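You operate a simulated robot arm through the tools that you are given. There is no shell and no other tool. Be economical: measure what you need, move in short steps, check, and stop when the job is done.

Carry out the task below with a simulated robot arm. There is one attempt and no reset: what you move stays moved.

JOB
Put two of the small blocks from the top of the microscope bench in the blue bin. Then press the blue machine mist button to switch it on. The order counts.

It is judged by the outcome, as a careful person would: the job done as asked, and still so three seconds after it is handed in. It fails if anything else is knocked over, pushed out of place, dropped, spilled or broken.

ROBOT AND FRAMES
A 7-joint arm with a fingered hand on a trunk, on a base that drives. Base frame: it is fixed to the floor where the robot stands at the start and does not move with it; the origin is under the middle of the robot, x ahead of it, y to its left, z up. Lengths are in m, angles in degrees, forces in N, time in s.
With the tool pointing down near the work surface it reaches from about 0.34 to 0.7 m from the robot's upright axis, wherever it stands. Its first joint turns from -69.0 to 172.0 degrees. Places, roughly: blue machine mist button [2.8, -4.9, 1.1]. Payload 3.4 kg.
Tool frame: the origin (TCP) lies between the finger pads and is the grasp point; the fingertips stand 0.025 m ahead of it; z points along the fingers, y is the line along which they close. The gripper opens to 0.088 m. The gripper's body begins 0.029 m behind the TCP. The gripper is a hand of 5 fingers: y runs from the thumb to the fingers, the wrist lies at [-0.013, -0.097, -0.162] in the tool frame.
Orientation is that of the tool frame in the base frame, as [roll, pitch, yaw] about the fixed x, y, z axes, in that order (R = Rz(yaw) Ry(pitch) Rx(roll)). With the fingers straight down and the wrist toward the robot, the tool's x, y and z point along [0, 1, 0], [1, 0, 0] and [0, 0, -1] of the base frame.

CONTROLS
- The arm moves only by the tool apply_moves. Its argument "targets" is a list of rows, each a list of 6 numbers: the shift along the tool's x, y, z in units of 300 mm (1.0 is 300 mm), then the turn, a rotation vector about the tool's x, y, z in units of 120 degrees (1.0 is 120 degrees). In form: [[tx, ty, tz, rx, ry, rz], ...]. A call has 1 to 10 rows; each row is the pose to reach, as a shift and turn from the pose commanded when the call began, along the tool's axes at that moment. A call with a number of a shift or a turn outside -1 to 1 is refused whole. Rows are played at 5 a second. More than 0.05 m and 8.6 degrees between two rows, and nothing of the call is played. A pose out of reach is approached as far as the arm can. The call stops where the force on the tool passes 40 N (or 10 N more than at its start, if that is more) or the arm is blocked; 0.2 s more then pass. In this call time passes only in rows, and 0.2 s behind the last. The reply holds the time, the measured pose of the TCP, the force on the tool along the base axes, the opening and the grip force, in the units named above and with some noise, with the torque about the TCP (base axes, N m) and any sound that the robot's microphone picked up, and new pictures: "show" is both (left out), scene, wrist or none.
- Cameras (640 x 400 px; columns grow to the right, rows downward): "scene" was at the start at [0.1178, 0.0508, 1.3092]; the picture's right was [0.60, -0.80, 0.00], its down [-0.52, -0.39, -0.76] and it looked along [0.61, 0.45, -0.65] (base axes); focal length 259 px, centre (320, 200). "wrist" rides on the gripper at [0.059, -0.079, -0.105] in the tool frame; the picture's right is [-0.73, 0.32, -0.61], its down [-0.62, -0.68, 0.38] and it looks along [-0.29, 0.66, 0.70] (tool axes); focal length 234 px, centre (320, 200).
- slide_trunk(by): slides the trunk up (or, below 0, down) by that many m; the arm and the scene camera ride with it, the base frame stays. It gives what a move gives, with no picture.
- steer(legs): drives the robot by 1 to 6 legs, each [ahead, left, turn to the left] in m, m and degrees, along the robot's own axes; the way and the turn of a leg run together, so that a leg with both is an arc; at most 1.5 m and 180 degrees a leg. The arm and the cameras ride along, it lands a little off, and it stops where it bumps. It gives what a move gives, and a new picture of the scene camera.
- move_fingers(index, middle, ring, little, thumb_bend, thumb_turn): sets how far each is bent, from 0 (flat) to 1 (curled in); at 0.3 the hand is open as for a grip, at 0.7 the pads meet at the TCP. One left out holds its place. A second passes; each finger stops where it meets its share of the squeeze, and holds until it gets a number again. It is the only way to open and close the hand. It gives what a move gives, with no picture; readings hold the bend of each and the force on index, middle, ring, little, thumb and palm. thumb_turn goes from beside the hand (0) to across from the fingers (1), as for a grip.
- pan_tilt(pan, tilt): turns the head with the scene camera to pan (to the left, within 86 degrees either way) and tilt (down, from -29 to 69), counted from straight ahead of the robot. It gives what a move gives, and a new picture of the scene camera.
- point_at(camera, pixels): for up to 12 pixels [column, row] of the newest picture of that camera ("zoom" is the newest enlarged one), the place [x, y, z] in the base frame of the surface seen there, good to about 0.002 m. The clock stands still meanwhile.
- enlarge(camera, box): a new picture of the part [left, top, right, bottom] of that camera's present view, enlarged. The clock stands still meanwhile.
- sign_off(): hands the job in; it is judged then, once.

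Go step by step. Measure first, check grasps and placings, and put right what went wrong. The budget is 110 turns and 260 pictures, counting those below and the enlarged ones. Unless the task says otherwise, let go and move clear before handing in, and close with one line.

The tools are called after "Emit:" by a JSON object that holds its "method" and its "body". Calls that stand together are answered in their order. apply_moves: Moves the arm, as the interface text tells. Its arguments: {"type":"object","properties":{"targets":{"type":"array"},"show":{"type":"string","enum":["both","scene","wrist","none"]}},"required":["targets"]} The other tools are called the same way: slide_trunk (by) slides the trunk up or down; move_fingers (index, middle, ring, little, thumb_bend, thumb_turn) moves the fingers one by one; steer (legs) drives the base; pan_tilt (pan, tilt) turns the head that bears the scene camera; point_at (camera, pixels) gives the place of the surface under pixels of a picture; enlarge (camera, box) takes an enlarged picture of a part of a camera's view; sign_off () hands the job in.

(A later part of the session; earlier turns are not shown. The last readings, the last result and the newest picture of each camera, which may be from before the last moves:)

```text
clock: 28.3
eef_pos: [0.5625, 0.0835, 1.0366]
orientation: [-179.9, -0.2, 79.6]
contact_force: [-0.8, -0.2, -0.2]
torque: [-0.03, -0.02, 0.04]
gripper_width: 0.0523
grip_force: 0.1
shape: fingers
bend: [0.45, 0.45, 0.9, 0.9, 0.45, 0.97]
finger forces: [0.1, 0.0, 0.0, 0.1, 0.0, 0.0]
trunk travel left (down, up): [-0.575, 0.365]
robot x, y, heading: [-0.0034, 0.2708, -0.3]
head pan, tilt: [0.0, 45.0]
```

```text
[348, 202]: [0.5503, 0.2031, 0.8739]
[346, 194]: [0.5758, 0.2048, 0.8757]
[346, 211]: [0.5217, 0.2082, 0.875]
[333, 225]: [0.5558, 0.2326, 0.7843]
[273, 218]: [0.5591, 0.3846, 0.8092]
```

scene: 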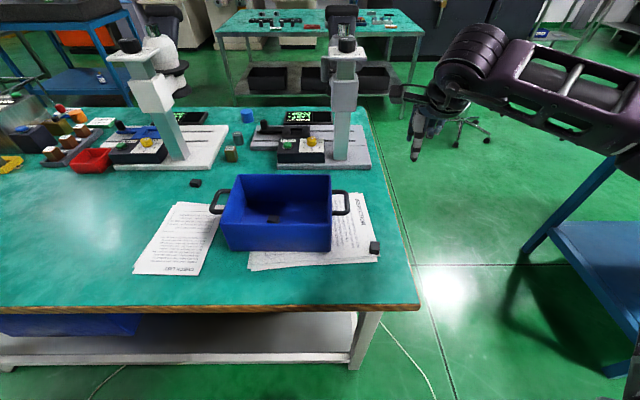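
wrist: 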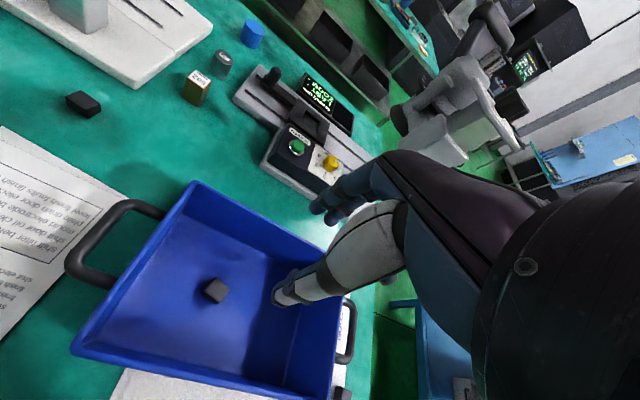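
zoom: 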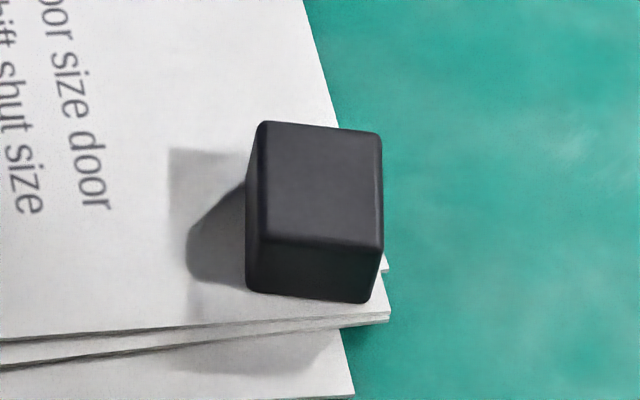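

Block A: centre (0.480,0.1405), top 0.803, base 0.785; nearest bin handle starts at y 0.203. Opening and moving above it.

Emit:
{"method": "move_fingers", "body": {"index": 0.3, "middle": 0.3, "thumb_bend": 0.3}}

Emit:
{"method": "apply_moves", "body": {"targets": [[0.05, -0.1, 0.05, 0, 0, 0], [0.1, -0.2, 0.1, 0, 0, 0], [0.139, -0.304, 0.18, 0, 0, 0], [0.139, -0.304, 0.32, 0, 0, 0], [0.139, -0.304, 0.455, 0, 0, 0]]}}

```text
clock: 29.3
eef_pos: [0.5635, 0.0843, 1.0369]
orientation: [-180.0, -0.2, 79.8]
contact_force: [0.5, 0.4, 0.2]
torque: [0.0, -0.05, 0.01]
gripper_width: 0.0846
grip_force: 0.1
shape: fingers
bend: [0.3, 0.3, 0.9, 0.9, 0.3, 0.97]
finger forces: [0.0, 0.0, 0.0, 0.0, 0.0, 0.0]
trunk travel left (down, up): [-0.575, 0.365]
robot x, y, heading: [-0.0012, 0.2736, 0.0]
head pan, tilt: [0.0, 45.0]
```

```text
clock: 30.5
eef_pos: [0.4771, 0.1407, 0.8989]
orientation: [180.0, -0.2, 79.8]
contact_force: [-0.5, 1.1, 0.0]
torque: [0.02, -0.04, 0.0]
gripper_width: 0.0844
grip_force: 0.0
shape: fingers
bend: [0.3, 0.3, 0.9, 0.9, 0.3, 0.97]
finger forces: [0.0, 0.1, 0.0, 0.1, 0.0, 0.1]
trunk travel left (down, up): [-0.575, 0.365]
robot x, y, heading: [0.0021, 0.2709, -0.1]
head pan, tilt: [0.0, 45.0]
```

scene: 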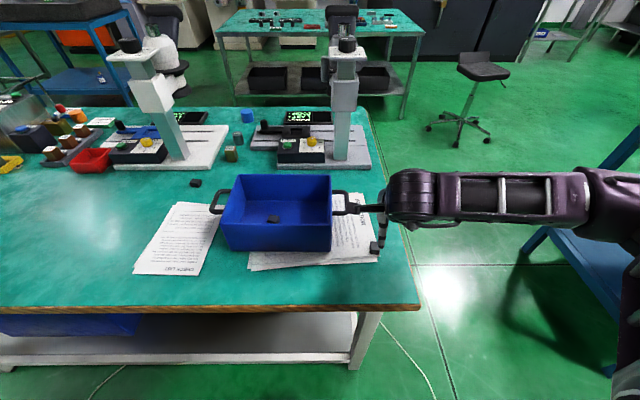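
wrist: 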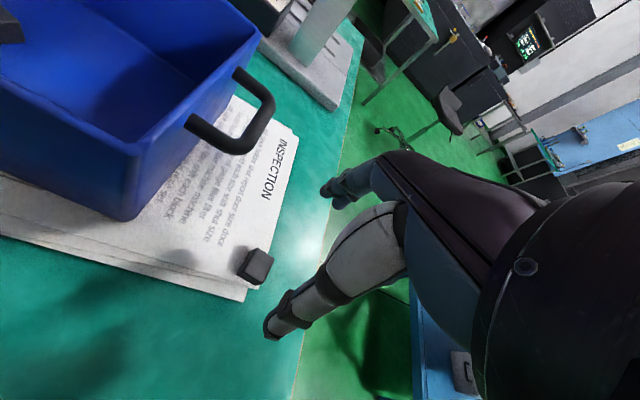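

The cube (256,265) lines up with the point beneath the TCP within ~3 mm, and the camera bracket clears the bin. Descending to z≈0.815.

Emit:
{"method": "apply_moves", "body": {"targets": [[0.005, 0.008, 0.1, 0, 0, 0], [0.008, 0.008, 0.2, 0, 0, 0], [0.008, 0.008, 0.277, 0, 0, 0]]}}

Emit:
{"method": "enlarge", "body": {"camera": "wrist", "box": [230, 110, 430, 350]}}

```text
clock: 31.3
eef_pos: [0.4818, 0.1446, 0.8173]
orientation: [-180.0, -0.2, 79.8]
contact_force: [-0.4, -0.4, -0.9]
torque: [-0.01, 0.03, 0.01]
gripper_width: 0.0842
grip_force: 0.1
shape: fingers
bend: [0.3, 0.3, 0.9, 0.9, 0.3, 0.97]
finger forces: [0.0, 0.0, 0.1, 0.0, 0.0, 0.0]
trunk travel left (down, up): [-0.575, 0.365]
robot x, y, heading: [-0.0022, 0.2733, -0.4]
head pan, tilt: [0.0, 45.0]
```

scene: 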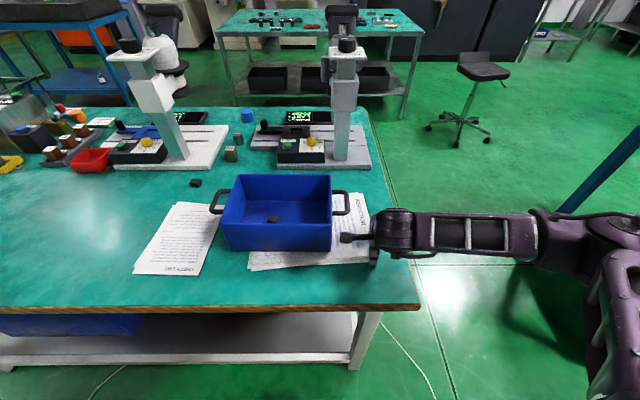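
wrist: 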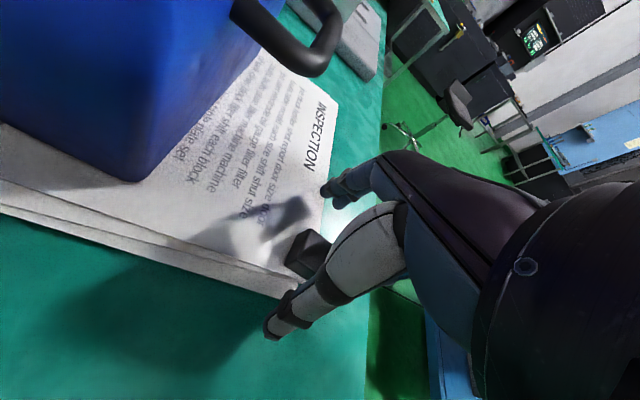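

```text
1.67 times, centred on (330, 230) of wrist
```

zoom: 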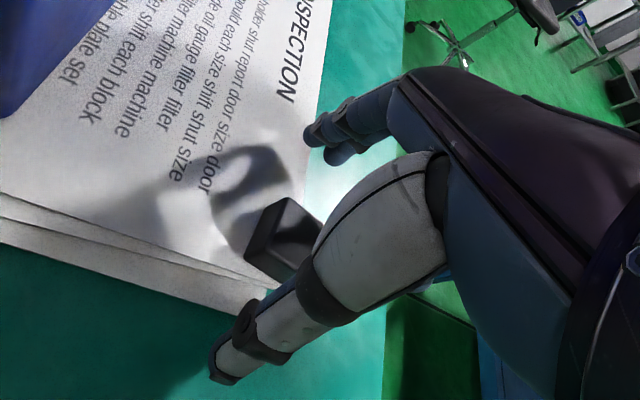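

The picture matches the first successful grasp. Closing.

Emit:
{"method": "move_fingers", "body": {"index": 0.72, "middle": 0.72, "thumb_bend": 0.72}}

Emit:
{"method": "apply_moves", "body": {"targets": [[0, 0, -0.06, 0, 0, 0], [0, 0, -0.14, 0, 0, 0], [0, 0, -0.26, 0, 0, 0], [0, 0, -0.4, 0, 0, 0], [0, 0, -0.54, 0, 0, 0], [0, 0, -0.65, 0, 0, 0]]}}

```text
clock: 32.3
eef_pos: [0.4835, 0.145, 0.8176]
orientation: [180.0, -0.2, 79.8]
contact_force: [-0.2, 0.6, -0.1]
torque: [0.01, -0.05, 0.04]
gripper_width: 0.0188
grip_force: 10.9
shape: fingers
bend: [0.61, 0.66, 0.9, 0.9, 0.6, 0.95]
finger forces: [6.5, 4.3, 0.1, 0.0, 10.9, 0.1]
trunk travel left (down, up): [-0.575, 0.365]
robot x, y, heading: [0.0004, 0.2727, -0.1]
head pan, tilt: [0.0, 45.0]
```

```text
clock: 33.7
eef_pos: [0.4836, 0.1426, 1.0129]
orientation: [-179.9, -0.2, 79.7]
contact_force: [-0.1, -0.5, 0.0]
torque: [-0.02, 0.03, -0.02]
gripper_width: 0.0183
grip_force: 9.7
shape: fingers
bend: [0.61, 0.66, 0.9, 0.9, 0.6, 0.95]
finger forces: [5.9, 4.4, 0.0, 0.1, 10.5, 0.0]
trunk travel left (down, up): [-0.575, 0.365]
robot x, y, heading: [0.0016, 0.2702, -0.2]
head pan, tilt: [0.0, 45.0]
```

scene: 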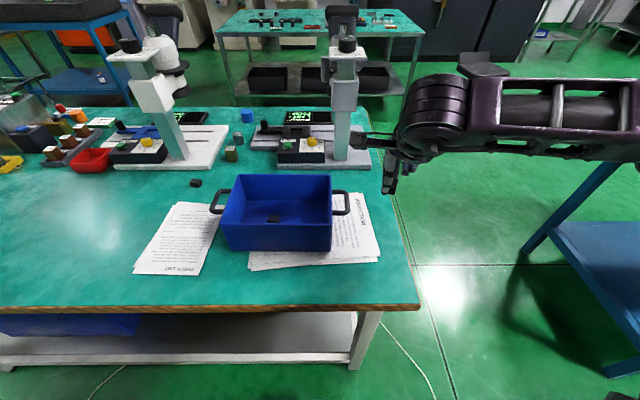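
wrist: 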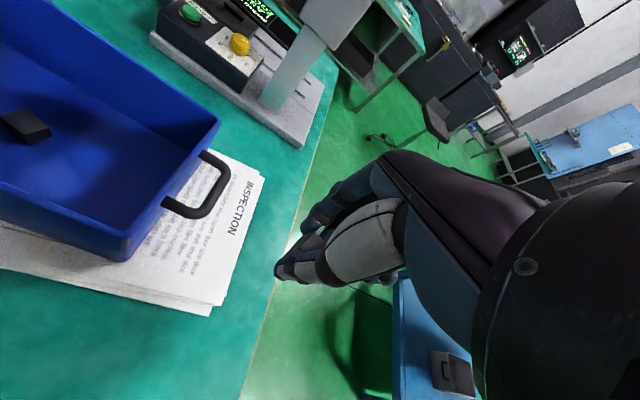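

Second block is held and lifted. Carrying it over the bin to (0.565, 0.34), beside the first block.

Emit:
{"method": "apply_moves", "body": {"targets": [[0.12, 0.03, 0, 0, 0, 0], [0.25, 0.06, 0, 0, 0, 0], [0.38, 0.09, 0, 0, 0, 0], [0.5, 0.12, 0, 0, 0, 0], [0.6, 0.14, 0, 0, 0, 0], [0.694, 0.153, 0, 0, 0, 0], [0.694, 0.153, 0.08, 0, 0, 0]]}}

Emit:
{"method": "point_at", "body": {"camera": "wrist", "pixels": [[222, 275], [300, 330], [200, 230]]}}

```text
clock: 35.3
eef_pos: [0.5657, 0.3429, 0.9874]
orientation: [-179.9, -0.2, 79.8]
contact_force: [0.3, 0.7, 0.7]
torque: [-0.01, 0.0, -0.04]
gripper_width: 0.0178
grip_force: 9.9
shape: fingers
bend: [0.61, 0.66, 0.9, 0.9, 0.6, 0.95]
finger forces: [5.1, 4.5, 0.0, 0.0, 10.1, 0.0]
trunk travel left (down, up): [-0.575, 0.365]
robot x, y, heading: [0.001, 0.2696, -0.2]
head pan, tilt: [0.0, 45.0]
```

scene: 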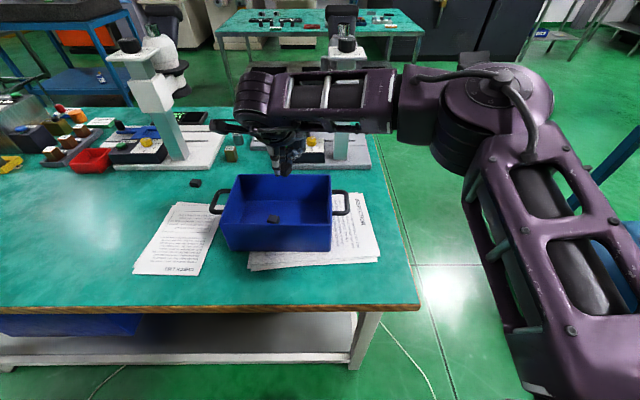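
wrist: 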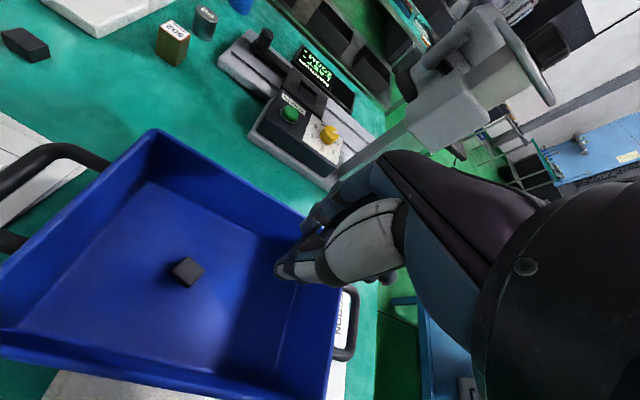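

```text
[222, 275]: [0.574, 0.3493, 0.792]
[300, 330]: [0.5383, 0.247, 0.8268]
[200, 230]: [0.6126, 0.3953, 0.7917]
```

Block 1 at (186,270) lies aside of the drop point. Lowering to TCP z≈0.845.

Emit:
{"method": "apply_moves", "body": {"targets": [[0, 0, 0.12, 0, 0, 0], [0, 0, 0.24, 0, 0, 0], [0, 0, 0.36, 0, 0, 0], [0, 0, 0.46, 0, 0, 0]]}}

```text
clock: 36.3
eef_pos: [0.565, 0.3461, 0.8509]
orientation: [-180.0, -0.2, 79.7]
contact_force: [1.0, 0.6, 0.3]
torque: [-0.03, 0.03, 0.01]
gripper_width: 0.0142
grip_force: 9.7
shape: fingers
bend: [0.71, 0.66, 0.9, 0.9, 0.62, 0.95]
finger forces: [4.2, 6.3, 0.0, 0.0, 9.4, 0.0]
trunk travel left (down, up): [-0.575, 0.365]
robot x, y, heading: [-0.0011, 0.2731, -0.2]
head pan, tilt: [0.0, 45.0]
```

scene: 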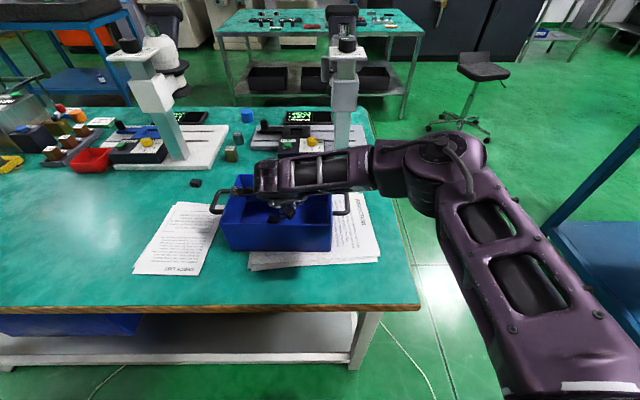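
wrist: 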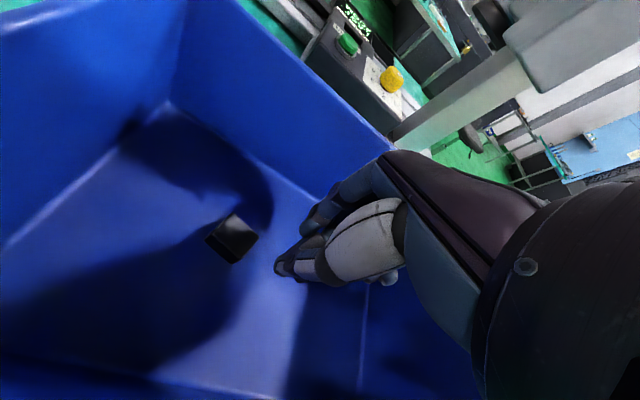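

The block shifted a bit in the fingers (index 0.71) but is inside the bin. Releasing and rising.

Emit:
{"method": "move_fingers", "body": {"index": 0.45, "middle": 0.45, "thumb_bend": 0.45}}

Emit:
{"method": "apply_moves", "body": {"targets": [[0, 0, -0.1, 0, 0, 0], [0, 0, -0.24, 0, 0, 0], [0, 0, -0.4, 0, 0, 0], [0, 0, -0.55, 0, 0, 0], [0, 0, -0.68, 0, 0, 0]]}}

```text
clock: 37.3
eef_pos: [0.5646, 0.3441, 0.8531]
orientation: [-180.0, -0.1, 79.9]
contact_force: [0.9, 0.0, -0.4]
torque: [-0.01, 0.0, -0.02]
gripper_width: 0.0522
grip_force: 0.1
shape: fingers
bend: [0.45, 0.45, 0.9, 0.9, 0.45, 0.97]
finger forces: [0.0, 0.0, 0.1, 0.1, 0.0, 0.0]
trunk travel left (down, up): [-0.575, 0.365]
robot x, y, heading: [-0.0029, 0.27, -0.4]
head pan, tilt: [0.0, 45.0]
```

```text
clock: 38.5
eef_pos: [0.5629, 0.3431, 1.0569]
orientation: [-180.0, -0.1, 79.8]
contact_force: [0.1, -0.3, 1.0]
torque: [0.05, -0.01, -0.02]
gripper_width: 0.0522
grip_force: 0.1
shape: fingers
bend: [0.45, 0.45, 0.9, 0.9, 0.45, 0.97]
finger forces: [0.0, 0.1, 0.0, 0.0, 0.0, 0.1]
trunk travel left (down, up): [-0.575, 0.365]
robot x, y, heading: [0.0005, 0.2702, -0.4]
head pan, tilt: [0.0, 45.0]
```

scene: 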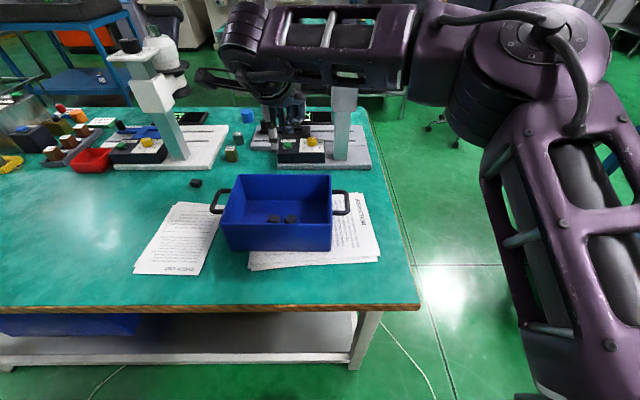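
wrist: 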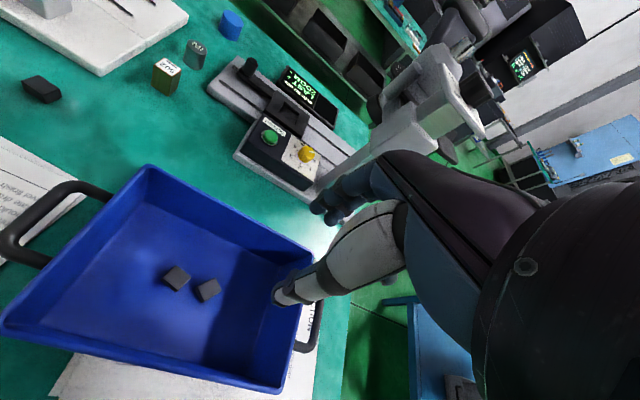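

Both blocks are in the bin at (177,278) and (208,290). Retracting the arm to the travel pose and looking toward the blue machine.

Emit:
{"method": "apply_moves", "body": {"targets": [[0.02, -0.12, -0.02, 0, 0, 0], [0.05, -0.26, -0.05, 0, 0, 0], [0.07, -0.4, -0.07, 0, 0, 0], [0.1, -0.53, -0.1, 0, 0, 0], [0.12, -0.665, -0.12, 0, 0, 0]], "show": "none"}}

Emit:
{"method": "pan_tilt", "body": {"pan": -60, "tilt": 15}}

Emit:
{"method": "point_at", "body": {"camera": "scene", "pixels": [[320, 220], [250, 200], [410, 210], [280, 180], [490, 190], [330, 150], [500, 240], [200, 180], [360, 110], [270, 300], [400, 330], [460, 330]]}}

```text
clock: 39.7
eef_pos: [0.3713, 0.4096, 1.089]
orientation: [179.9, -0.2, 79.8]
contact_force: [0.5, 0.3, 0.3]
torque: [-0.01, 0.01, -0.02]
gripper_width: 0.0523
grip_force: 0.1
shape: fingers
bend: [0.45, 0.45, 0.9, 0.9, 0.45, 0.97]
finger forces: [0.0, 0.0, 0.0, 0.0, 0.0, 0.1]
trunk travel left (down, up): [-0.575, 0.365]
robot x, y, heading: [-0.0028, 0.2704, -0.4]
head pan, tilt: [0.0, 45.0]
```

```text
clock: 41.0
eef_pos: [0.3725, 0.4098, 1.0884]
orientation: [-180.0, -0.2, 79.7]
contact_force: [0.1, 0.2, 0.8]
torque: [0.0, 0.0, 0.02]
gripper_width: 0.0522
grip_force: 0.1
shape: fingers
bend: [0.45, 0.45, 0.9, 0.9, 0.45, 0.97]
finger forces: [0.0, 0.0, 0.1, 0.0, 0.1, 0.0]
trunk travel left (down, up): [-0.575, 0.365]
robot x, y, heading: [-0.0032, 0.2709, -0.4]
head pan, tilt: [-60.0, 15.0]
```

scene: 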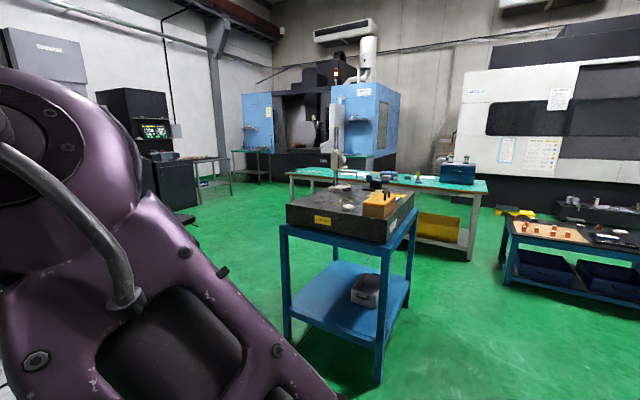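

```text
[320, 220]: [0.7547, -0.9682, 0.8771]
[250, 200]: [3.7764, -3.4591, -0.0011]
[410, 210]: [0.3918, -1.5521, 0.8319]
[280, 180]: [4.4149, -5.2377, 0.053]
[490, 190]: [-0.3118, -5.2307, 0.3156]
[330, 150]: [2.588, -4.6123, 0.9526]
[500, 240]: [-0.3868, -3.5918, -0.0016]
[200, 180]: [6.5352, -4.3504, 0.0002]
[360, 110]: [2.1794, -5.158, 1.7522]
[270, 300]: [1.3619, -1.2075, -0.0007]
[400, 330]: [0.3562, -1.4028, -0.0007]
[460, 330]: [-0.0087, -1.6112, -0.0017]
```

Zooming in on the blue machine and the tables in between to plan the route.

Emit:
{"method": "enlarge", "body": {"camera": "scene", "box": [220, 50, 420, 190]}}

Emit:
{"method": "point_at", "body": {"camera": "scene", "pixels": [[290, 171], [487, 182], [470, 258], [265, 150], [234, 150], [340, 200], [415, 190], [275, 130], [380, 130], [393, 215], [310, 160], [260, 178]]}}

```text
2.86 times, centred on (320, 120) of scene
```

zoom: 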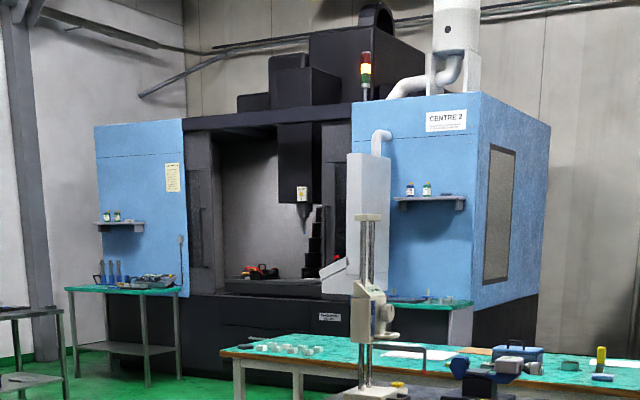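

```text
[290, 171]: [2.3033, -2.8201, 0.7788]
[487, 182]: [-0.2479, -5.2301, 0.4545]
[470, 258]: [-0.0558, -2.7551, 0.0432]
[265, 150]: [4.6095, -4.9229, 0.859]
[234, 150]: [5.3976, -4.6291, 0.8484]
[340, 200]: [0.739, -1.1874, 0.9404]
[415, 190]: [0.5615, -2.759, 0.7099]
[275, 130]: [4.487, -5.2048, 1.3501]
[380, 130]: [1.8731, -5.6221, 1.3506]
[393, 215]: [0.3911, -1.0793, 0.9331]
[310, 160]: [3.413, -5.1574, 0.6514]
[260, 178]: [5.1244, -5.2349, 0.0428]
```

Need to see the floor corridor between bench and granite cart and beyond. Panning to check.

Emit:
{"method": "pan_tilt", "body": {"pan": -35, "tilt": 20}}

Emit:
{"method": "pan_tilt", "body": {"pan": -10, "tilt": 20}}

Emit:
{"method": "pan_tilt", "body": {"pan": -86, "tilt": 30}}

Emit:
{"method": "point_at", "body": {"camera": "scene", "pixels": [[100, 200], [200, 200], [300, 200], [400, 200], [500, 200], [600, 200], [100, 300], [200, 300], [320, 300], [450, 300], [600, 300], [550, 150]]}}

```text
clock: 41.9
eef_pos: [0.3728, 0.4096, 1.0887]
orientation: [180.0, -0.2, 79.9]
contact_force: [0.3, 0.0, -0.4]
torque: [0.0, 0.01, -0.02]
gripper_width: 0.0522
grip_force: 0.1
shape: fingers
bend: [0.45, 0.45, 0.9, 0.9, 0.45, 0.97]
finger forces: [0.0, 0.0, 0.0, 0.1, 0.0, 0.1]
trunk travel left (down, up): [-0.575, 0.365]
robot x, y, heading: [-0.0011, 0.2707, -0.2]
head pan, tilt: [-35.0, 20.0]
```

scene: 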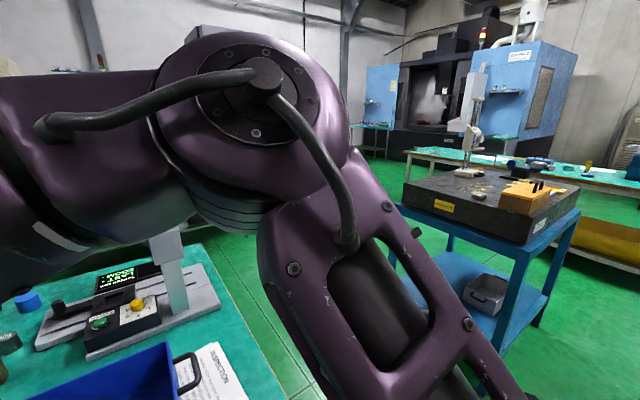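

```text
clock: 42.8
eef_pos: [0.3737, 0.411, 1.0895]
orientation: [179.9, -0.2, 79.8]
contact_force: [0.8, -0.4, 0.4]
torque: [-0.01, 0.01, 0.02]
gripper_width: 0.0525
grip_force: 0.0
shape: fingers
bend: [0.45, 0.45, 0.9, 0.9, 0.45, 0.97]
finger forces: [0.0, 0.0, 0.0, 0.1, 0.0, 0.0]
trunk travel left (down, up): [-0.575, 0.365]
robot x, y, heading: [-0.0034, 0.2745, -0.3]
head pan, tilt: [-10.0, 20.0]
```

scene: 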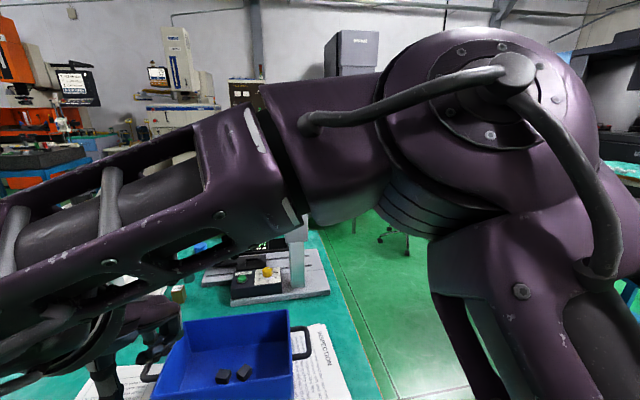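

```text
clock: 44.3
eef_pos: [0.3722, 0.4091, 1.088]
orientation: [-180.0, -0.1, 79.8]
contact_force: [0.4, 0.3, -0.1]
torque: [0.01, 0.0, 0.05]
gripper_width: 0.0524
grip_force: 0.1
shape: fingers
bend: [0.45, 0.45, 0.9, 0.9, 0.45, 0.97]
finger forces: [0.1, 0.0, 0.0, 0.0, 0.0, 0.0]
trunk travel left (down, up): [-0.575, 0.365]
robot x, y, heading: [-0.002, 0.2726, -0.5]
head pan, tilt: [-85.9, 30.0]
```

scene: 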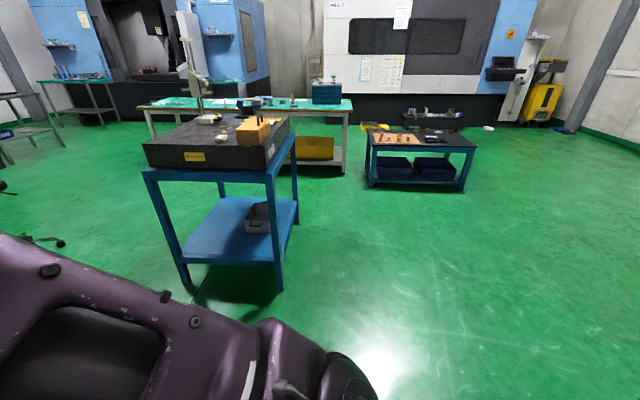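

```text
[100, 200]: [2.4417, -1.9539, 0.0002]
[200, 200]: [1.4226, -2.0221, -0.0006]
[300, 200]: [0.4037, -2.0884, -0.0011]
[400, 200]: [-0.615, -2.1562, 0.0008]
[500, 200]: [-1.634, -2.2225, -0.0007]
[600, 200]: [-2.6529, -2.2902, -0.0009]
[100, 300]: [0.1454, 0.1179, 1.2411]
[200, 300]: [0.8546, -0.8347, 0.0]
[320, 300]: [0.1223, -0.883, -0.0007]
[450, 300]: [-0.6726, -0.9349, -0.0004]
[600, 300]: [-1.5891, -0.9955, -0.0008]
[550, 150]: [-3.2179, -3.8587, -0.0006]
```

West side and the corridor at y≈-2.1 (between cart and green table) are open. I'll back off the bench, turn to face the blue machine's side, and go down along x≈-0.4.

Emit:
{"method": "steer", "body": {"legs": [[-0.4, 0, 0], [0, 0, -90]]}}

Emit:
{"method": "pan_tilt", "body": {"pan": 0, "tilt": 20}}

Emit:
{"method": "pan_tilt", "body": {"pan": 50, "tilt": 20}}

```text
clock: 50.5
eef_pos: [-0.2474, -0.0956, 1.0881]
orientation: [180.0, -0.2, -7.4]
contact_force: [0.8, 0.4, 0.1]
torque: [0.0, -0.01, 0.01]
gripper_width: 0.0524
grip_force: 0.1
shape: fingers
bend: [0.45, 0.45, 0.9, 0.9, 0.45, 0.97]
finger forces: [0.2, 0.0, 0.0, 0.0, 0.0, 0.0]
trunk travel left (down, up): [-0.575, 0.365]
robot x, y, heading: [-0.4023, 0.2706, -87.6]
head pan, tilt: [-85.9, 30.0]
```

scene: 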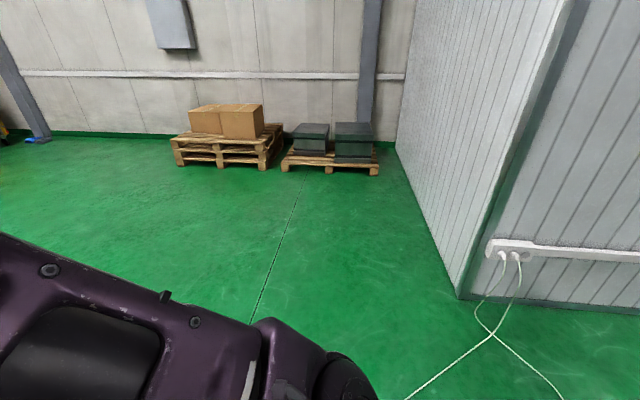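

```text
clock: 52.1
eef_pos: [-0.2467, -0.0961, 1.0873]
orientation: [-179.9, -0.2, -7.5]
contact_force: [0.3, 0.5, -0.3]
torque: [0.0, -0.06, -0.02]
gripper_width: 0.0521
grip_force: 0.0
shape: fingers
bend: [0.45, 0.45, 0.9, 0.9, 0.45, 0.97]
finger forces: [0.0, 0.0, 0.0, 0.0, 0.0, 0.0]
trunk travel left (down, up): [-0.575, 0.365]
robot x, y, heading: [-0.4016, 0.2687, -87.6]
head pan, tilt: [0.0, 20.0]
```

scene: 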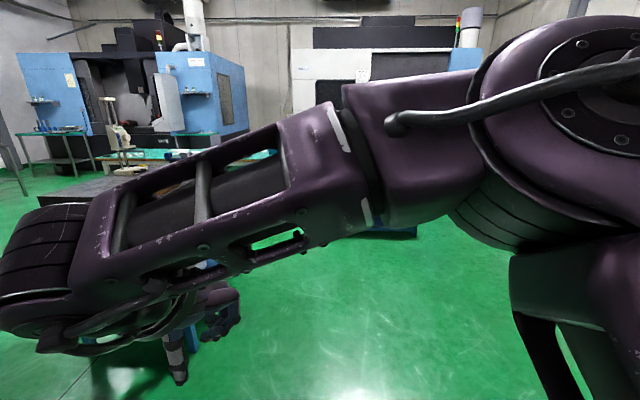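

```text
clock: 53.3
eef_pos: [-0.247, -0.0944, 1.0896]
orientation: [-179.9, -0.2, -7.4]
contact_force: [-0.3, 0.3, 0.3]
torque: [-0.01, -0.02, 0.01]
gripper_width: 0.0522
grip_force: 0.0
shape: fingers
bend: [0.45, 0.45, 0.9, 0.9, 0.45, 0.97]
finger forces: [0.0, 0.0, 0.1, 0.0, 0.1, 0.0]
trunk travel left (down, up): [-0.575, 0.365]
robot x, y, heading: [-0.4024, 0.2747, -87.5]
head pan, tilt: [50.0, 20.0]
```

scene: 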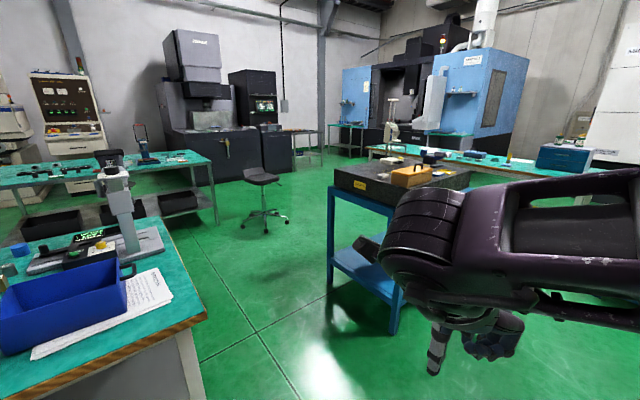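

Corridor west of the cart is clear. Correcting the heading and driving ahead ~2.4 m to y≈-2.15, still facing the machine.

Emit:
{"method": "steer", "body": {"legs": [[0, 0, -2.5], [1.2, 0, 0], [1.2, 0, 0]]}}

Emit:
{"method": "pan_tilt", "body": {"pan": 80, "tilt": 25}}

Emit:
{"method": "pan_tilt", "body": {"pan": 35, "tilt": 20}}

```text
clock: 65.5
eef_pos: [-0.2478, -2.5195, 1.0887]
orientation: [180.0, -0.2, -8.5]
contact_force: [-0.6, 0.5, -0.9]
torque: [0.0, -0.01, 0.0]
gripper_width: 0.0523
grip_force: 0.1
shape: fingers
bend: [0.45, 0.45, 0.9, 0.9, 0.45, 0.97]
finger forces: [0.0, 0.1, 0.0, 0.0, 0.0, 0.0]
trunk travel left (down, up): [-0.575, 0.365]
robot x, y, heading: [-0.3943, -2.147, -88.7]
head pan, tilt: [50.0, 20.0]
```

scene: 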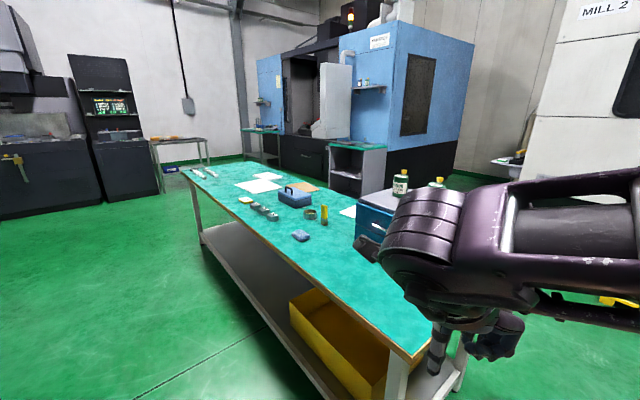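

```text
clock: 66.5
eef_pos: [-0.2479, -2.5182, 1.0882]
orientation: [179.9, -0.2, -8.5]
contact_force: [-0.6, -1.1, 0.6]
torque: [-0.04, -0.01, -0.01]
gripper_width: 0.0524
grip_force: 0.0
shape: fingers
bend: [0.45, 0.45, 0.9, 0.9, 0.45, 0.97]
finger forces: [0.1, 0.0, 0.1, 0.1, 0.0, 0.0]
trunk travel left (down, up): [-0.575, 0.365]
robot x, y, heading: [-0.4003, -2.1484, -88.6]
head pan, tilt: [80.0, 25.0]
```

scene: 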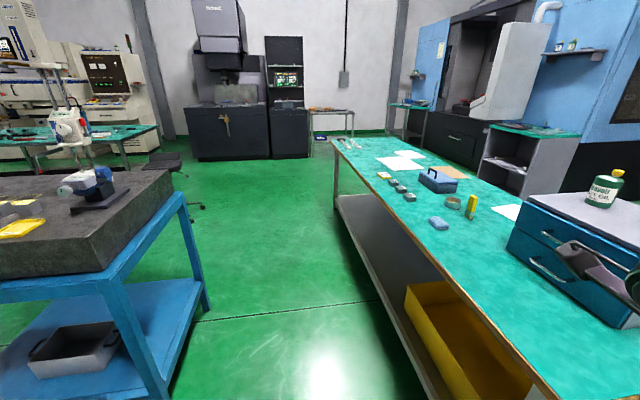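

```text
clock: 67.6
eef_pos: [-0.2473, -2.5178, 1.0893]
orientation: [179.9, -0.3, -8.4]
contact_force: [-0.4, -0.7, 0.3]
torque: [-0.04, 0.0, 0.03]
gripper_width: 0.0524
grip_force: 0.1
shape: fingers
bend: [0.45, 0.45, 0.9, 0.9, 0.45, 0.97]
finger forces: [0.0, 0.0, 0.1, 0.0, 0.1, 0.0]
trunk travel left (down, up): [-0.575, 0.365]
robot x, y, heading: [-0.3968, -2.1458, -88.6]
head pan, tilt: [35.0, 20.0]
```

scene: 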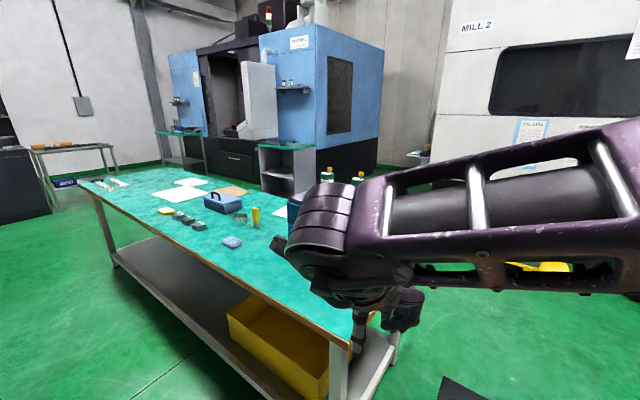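

Corridor toward the east is clear (cart edge ~y -1.6, table edge ~y -2.76). Driving left (east) along it.

Emit:
{"method": "steer", "body": {"legs": [[0, 0, -1.4], [0, 1.2, 0], [0, 1.2, 0], [0, 0.95, 0]]}}

Emit:
{"method": "pan_tilt", "body": {"pan": 0, "tilt": 20}}

```text
clock: 84.5
eef_pos: [3.1525, -2.5679, 1.0884]
orientation: [180.0, 0.0, -9.2]
contact_force: [0.2, -0.3, -0.1]
torque: [0.0, 0.01, -0.05]
gripper_width: 0.0526
grip_force: 0.1
shape: fingers
bend: [0.45, 0.45, 0.9, 0.9, 0.45, 0.97]
finger forces: [0.0, 0.1, 0.0, 0.0, 0.0, 0.0]
trunk travel left (down, up): [-0.575, 0.365]
robot x, y, heading: [3.0057, -2.192, -89.7]
head pan, tilt: [35.0, 20.0]
```

scene: 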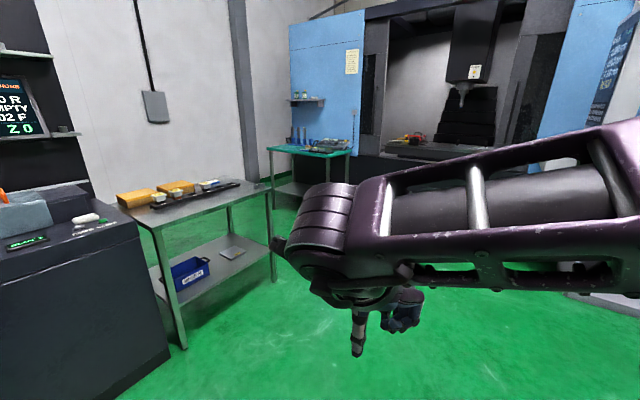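

```text
clock: 85.5
eef_pos: [3.1513, -2.5689, 1.0882]
orientation: [-180.0, -0.1, -9.4]
contact_force: [0.2, -0.2, 0.1]
torque: [-0.02, -0.02, -0.03]
gripper_width: 0.0521
grip_force: 0.2
shape: fingers
bend: [0.45, 0.45, 0.9, 0.9, 0.45, 0.97]
finger forces: [0.0, 0.0, 0.0, 0.0, 0.0, 0.0]
trunk travel left (down, up): [-0.575, 0.365]
robot x, y, heading: [3.0077, -2.195, -89.6]
head pan, tilt: [0.0, 20.0]
```

scene: 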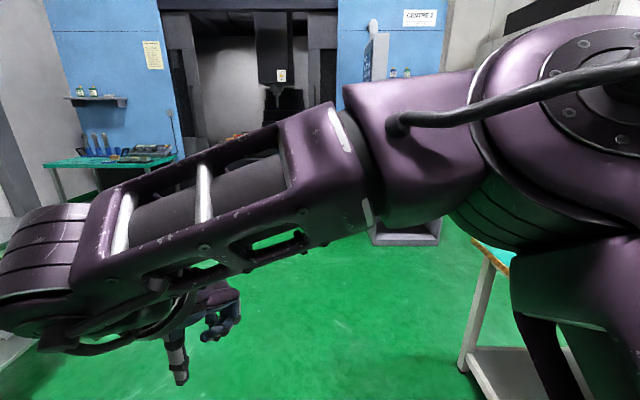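

East of the table now. The pendant with the button appears at (375,50), partly hidden by the arm. Driving ahead 1.2 m to look closer.

Emit:
{"method": "steer", "body": {"legs": [[1.2, 0, 0]]}}

Emit:
{"method": "pan_tilt", "body": {"pan": -10, "tilt": 5}}

Emit:
{"method": "pan_tilt", "body": {"pan": 20, "tilt": 0}}

```text
clock: 91.5
eef_pos: [3.1637, -3.7424, 1.0893]
orientation: [-180.0, -0.2, -9.2]
contact_force: [0.8, -0.3, 0.3]
torque: [0.03, -0.03, -0.02]
gripper_width: 0.0524
grip_force: 0.0
shape: fingers
bend: [0.45, 0.45, 0.9, 0.9, 0.45, 0.97]
finger forces: [0.0, 0.0, 0.1, 0.0, 0.0, 0.0]
trunk travel left (down, up): [-0.575, 0.365]
robot x, y, heading: [3.0193, -3.3704, -89.5]
head pan, tilt: [0.0, 20.0]
```

scene: 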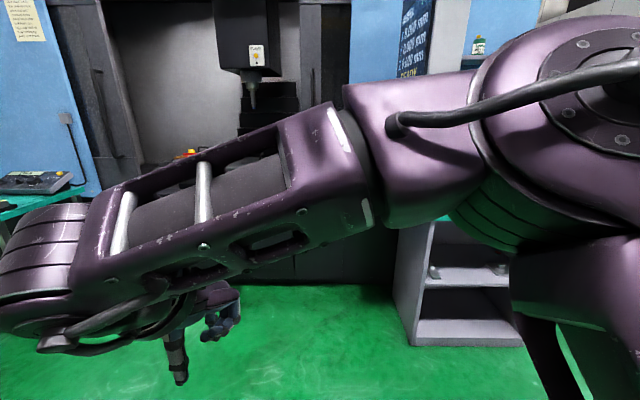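

```text
clock: 92.3
eef_pos: [3.1654, -3.7425, 1.0886]
orientation: [180.0, -0.3, -9.2]
contact_force: [-0.1, 0.0, -0.5]
torque: [0.0, 0.05, -0.01]
gripper_width: 0.0523
grip_force: 0.1
shape: fingers
bend: [0.45, 0.45, 0.9, 0.9, 0.45, 0.97]
finger forces: [0.0, 0.0, 0.0, 0.0, 0.0, 0.1]
trunk travel left (down, up): [-0.575, 0.365]
robot x, y, heading: [3.0211, -3.3698, -89.3]
head pan, tilt: [-10.0, 5.0]
```

scene: 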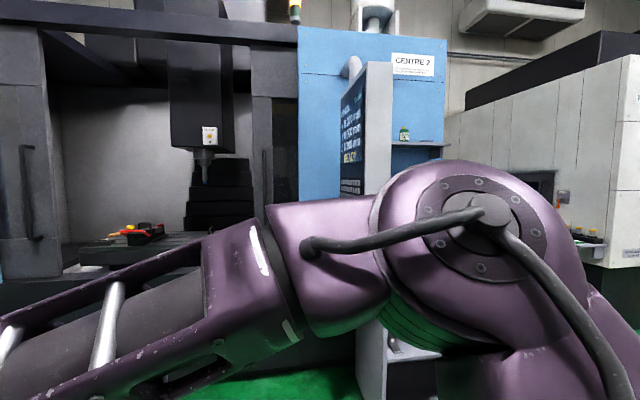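

```text
clock: 93.2
eef_pos: [3.1644, -3.7417, 1.0878]
orientation: [-180.0, -0.3, -9.2]
contact_force: [0.9, 0.0, -1.0]
torque: [-0.01, 0.0, 0.0]
gripper_width: 0.052
grip_force: 0.1
shape: fingers
bend: [0.45, 0.45, 0.9, 0.9, 0.45, 0.97]
finger forces: [0.0, 0.1, 0.1, 0.0, 0.0, 0.0]
trunk travel left (down, up): [-0.575, 0.365]
robot x, y, heading: [3.0175, -3.3711, -89.2]
head pan, tilt: [20.0, 0.0]
```

scene: 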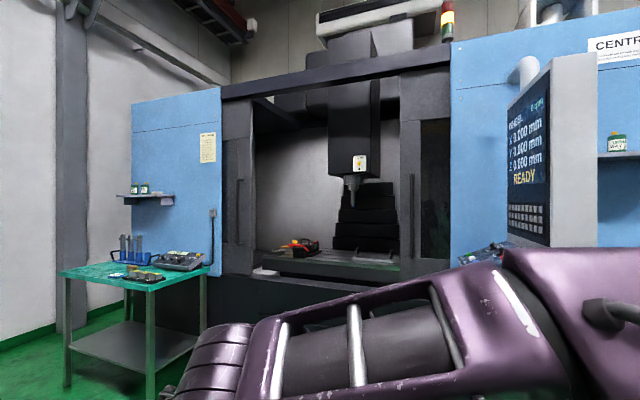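

The pendant (READY screen) faces +x, so I should approach from the east, facing -x. Moving to about (3.6,-4.0) and turning toward it.

Emit:
{"method": "steer", "body": {"legs": [[0, 0.6, 0], [0.6, 0, 0], [0, 0, -60]]}}

Emit:
{"method": "pan_tilt", "body": {"pan": 30, "tilt": 10}}

```text
clock: 102.3
eef_pos: [3.3524, -4.2662, 1.0886]
orientation: [-179.9, -0.1, -71.9]
contact_force: [-0.1, -0.1, 1.1]
torque: [-0.04, 0.02, 0.02]
gripper_width: 0.0524
grip_force: 0.1
shape: fingers
bend: [0.45, 0.45, 0.9, 0.9, 0.45, 0.97]
finger forces: [0.1, 0.0, 0.0, 0.0, 0.0, 0.0]
trunk travel left (down, up): [-0.575, 0.365]
robot x, y, heading: [3.6167, -3.9651, -151.9]
head pan, tilt: [20.0, 0.0]
```

scene: 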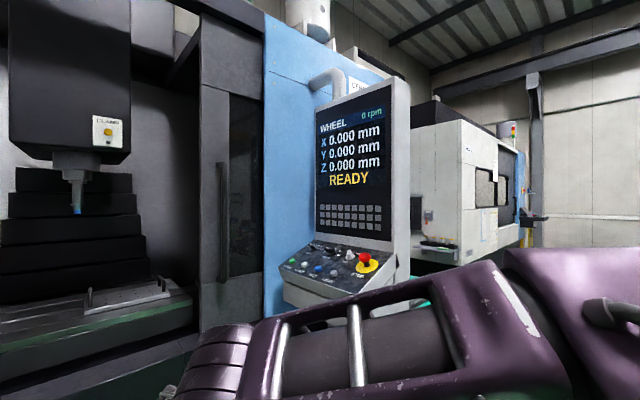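

```text
clock: 103.0
eef_pos: [3.3533, -4.266, 1.0887]
orientation: [180.0, -0.3, -71.9]
contact_force: [-0.6, -0.3, 0.6]
torque: [0.0, 0.02, -0.01]
gripper_width: 0.0525
grip_force: 0.0
shape: fingers
bend: [0.45, 0.45, 0.9, 0.9, 0.45, 0.97]
finger forces: [0.1, 0.0, 0.0, 0.0, 0.1, 0.1]
trunk travel left (down, up): [-0.575, 0.365]
robot x, y, heading: [3.6166, -3.9658, -152.1]
head pan, tilt: [30.0, 10.0]
```

scene: 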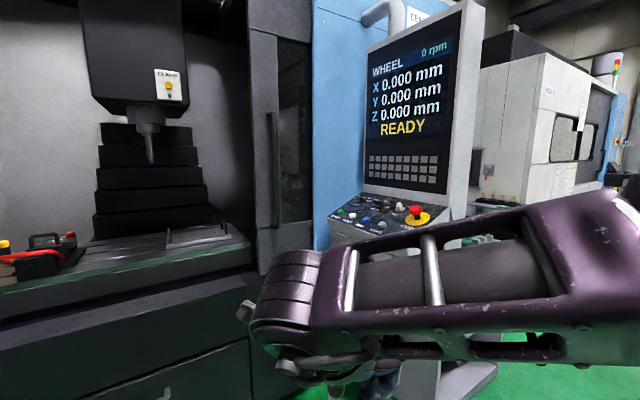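

Emit:
{"method": "enlarge", "body": {"camera": "scene", "box": [320, 185, 450, 250]}}

Emit:
{"method": "point_at", "body": {"camera": "zoom", "pixels": [[70, 150], [160, 160], [250, 170], [330, 180], [415, 130], [480, 140], [200, 100], [260, 200]]}}

```text
4.92 times, centred on (385, 218) of scene
```

zoom: 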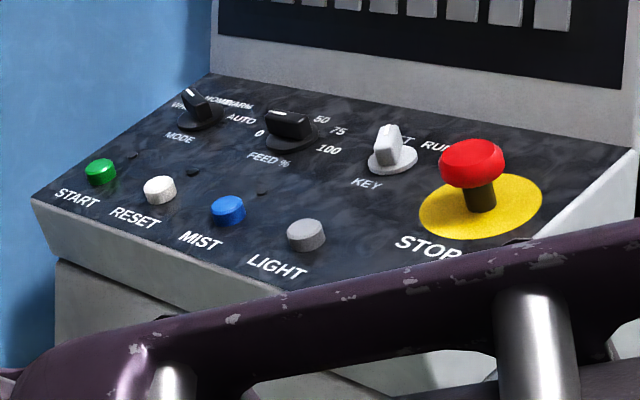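

```text
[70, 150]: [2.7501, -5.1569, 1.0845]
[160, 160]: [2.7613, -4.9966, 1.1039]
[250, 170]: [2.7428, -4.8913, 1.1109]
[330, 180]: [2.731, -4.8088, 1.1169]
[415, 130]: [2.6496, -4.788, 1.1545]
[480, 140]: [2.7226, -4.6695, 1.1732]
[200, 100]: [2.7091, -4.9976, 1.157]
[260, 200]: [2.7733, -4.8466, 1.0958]
```

The blue MIST button is at zoom (228,207), between RESET and LIGHT. Measuring it and the panel plane around it.

Emit:
{"method": "point_at", "body": {"camera": "zoom", "pixels": [[228, 204], [228, 220], [158, 184], [307, 230], [100, 166], [200, 225], [280, 215], [260, 170], [270, 245], [135, 225], [360, 220], [215, 155]]}}

Emit:
{"method": "enlarge", "body": {"camera": "scene", "box": [350, 215, 380, 235]}}

```text
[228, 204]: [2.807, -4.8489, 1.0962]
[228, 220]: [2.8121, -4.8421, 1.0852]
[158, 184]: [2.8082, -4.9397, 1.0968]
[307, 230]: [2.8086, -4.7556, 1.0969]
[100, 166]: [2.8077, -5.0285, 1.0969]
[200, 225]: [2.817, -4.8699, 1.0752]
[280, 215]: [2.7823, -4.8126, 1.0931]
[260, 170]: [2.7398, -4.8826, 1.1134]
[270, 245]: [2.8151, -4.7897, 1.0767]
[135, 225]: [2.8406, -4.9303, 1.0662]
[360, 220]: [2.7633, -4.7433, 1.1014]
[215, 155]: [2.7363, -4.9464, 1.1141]
```

```text
16.00 times, centred on (365, 225) of scene
```

zoom: 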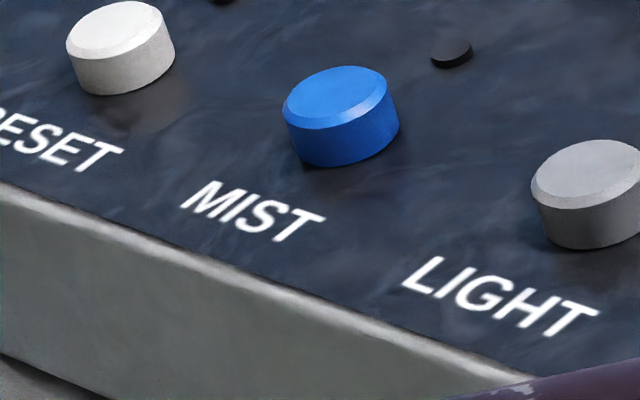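

MIST button top is at (2.807,-4.849,1.0965), panel tilted ~26° toward +x; RESET and LIGHT are 9 cm either side. I'll raise the trunk, face -x, and move alongside at about (3.4,-4.65).

Emit:
{"method": "slide_trunk", "body": {"by": 0.12}}

Emit:
{"method": "steer", "body": {"legs": [[0, 0, -28], [0, 0.68, 0]]}}

Emit:
{"method": "move_fingers", "body": {"index": 0.7, "middle": 0.95, "ring": 0.95, "little": 0.95, "thumb_bend": 0.7}}

Emit:
{"method": "pan_tilt", "body": {"pan": 15, "tilt": 25}}

```text
clock: 104.5
eef_pos: [3.3523, -4.2645, 1.2097]
orientation: [180.0, -0.2, -71.9]
contact_force: [0.6, 0.1, 0.3]
torque: [0.01, 0.02, -0.01]
gripper_width: 0.0527
grip_force: 0.0
shape: fingers
bend: [0.45, 0.45, 0.9, 0.9, 0.45, 0.97]
finger forces: [0.0, 0.1, 0.0, 0.0, 0.0, 0.0]
trunk travel left (down, up): [-0.695, 0.245]
robot x, y, heading: [3.6189, -3.9652, -152.0]
head pan, tilt: [30.0, 10.0]
```

```text
clock: 109.6
eef_pos: [3.2421, -4.7723, 1.2079]
orientation: [-179.9, -0.3, -100.1]
contact_force: [0.0, 0.4, 0.2]
torque: [0.01, 0.01, -0.04]
gripper_width: 0.0525
grip_force: 0.1
shape: fingers
bend: [0.45, 0.45, 0.9, 0.9, 0.45, 0.97]
finger forces: [0.0, 0.0, 0.1, 0.0, 0.0, 0.1]
trunk travel left (down, up): [-0.695, 0.245]
robot x, y, heading: [3.6186, -4.636, 179.8]
head pan, tilt: [30.0, 10.0]
```

scene: 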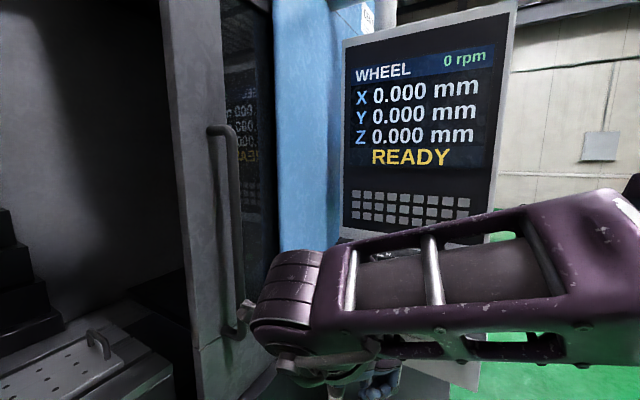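

```text
clock: 110.6
eef_pos: [3.2417, -4.7722, 1.2094]
orientation: [-180.0, -0.2, -100.0]
contact_force: [-0.1, 0.1, -0.5]
torque: [0.0, -0.02, 0.01]
gripper_width: 0.0
grip_force: 0.1
shape: fingers
bend: [0.7, 0.95, 0.95, 0.95, 0.7, 0.97]
finger forces: [0.0, 0.0, 0.0, 0.0, 0.0, 0.0]
trunk travel left (down, up): [-0.695, 0.245]
robot x, y, heading: [3.616, -4.6362, 179.7]
head pan, tilt: [30.0, 10.0]
```

```text
clock: 111.4
eef_pos: [3.2421, -4.7714, 1.2075]
orientation: [-179.9, -0.3, -100.1]
contact_force: [-0.1, 0.5, 0.0]
torque: [0.03, -0.02, 0.05]
gripper_width: 0.0
grip_force: 0.2
shape: fingers
bend: [0.7, 0.95, 0.95, 0.95, 0.7, 0.97]
finger forces: [0.1, 0.0, 0.0, 0.1, 0.0, 0.0]
trunk travel left (down, up): [-0.695, 0.245]
robot x, y, heading: [3.6152, -4.6337, 180.0]
head pan, tilt: [15.0, 25.0]
```

scene: 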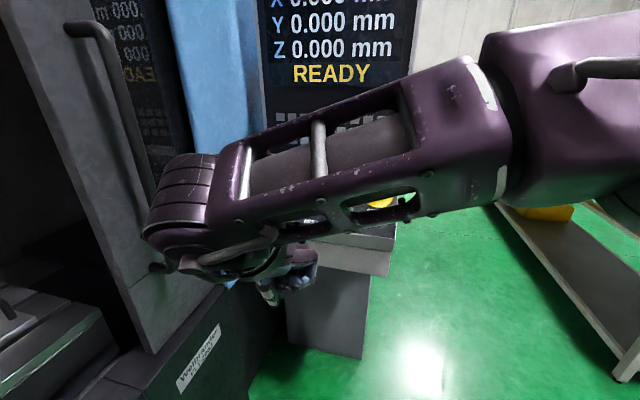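

Hand is pinched and at (3.24,-4.77). Checking distance to the door handle/frame before moving.

Emit:
{"method": "point_at", "body": {"camera": "scene", "pixels": [[110, 120], [160, 268], [90, 30], [130, 200], [250, 150], [340, 260], [330, 320], [145, 235]]}}

Emit:
{"method": "enlarge", "body": {"camera": "wrist", "box": [0, 0, 640, 400]}}

```text
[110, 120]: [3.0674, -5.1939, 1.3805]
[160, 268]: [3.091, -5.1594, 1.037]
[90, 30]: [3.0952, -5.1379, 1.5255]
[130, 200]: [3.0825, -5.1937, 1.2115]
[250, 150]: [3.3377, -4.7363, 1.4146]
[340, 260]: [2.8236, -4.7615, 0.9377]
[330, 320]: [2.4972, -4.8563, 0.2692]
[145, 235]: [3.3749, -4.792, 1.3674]
```

```text
1.00 times, centred on (320, 200) of wrist (not enlarged: the box is as wide or as high as the picture)
```

zoom: 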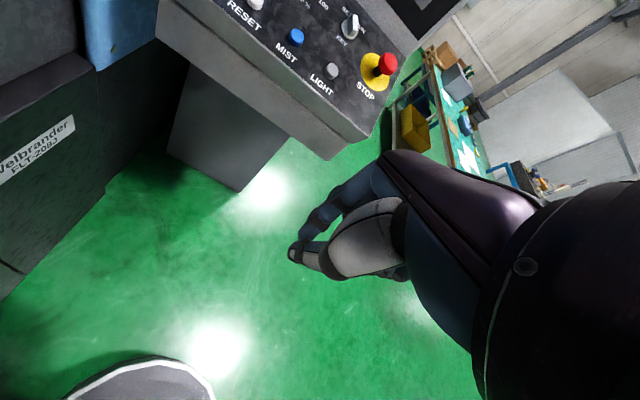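

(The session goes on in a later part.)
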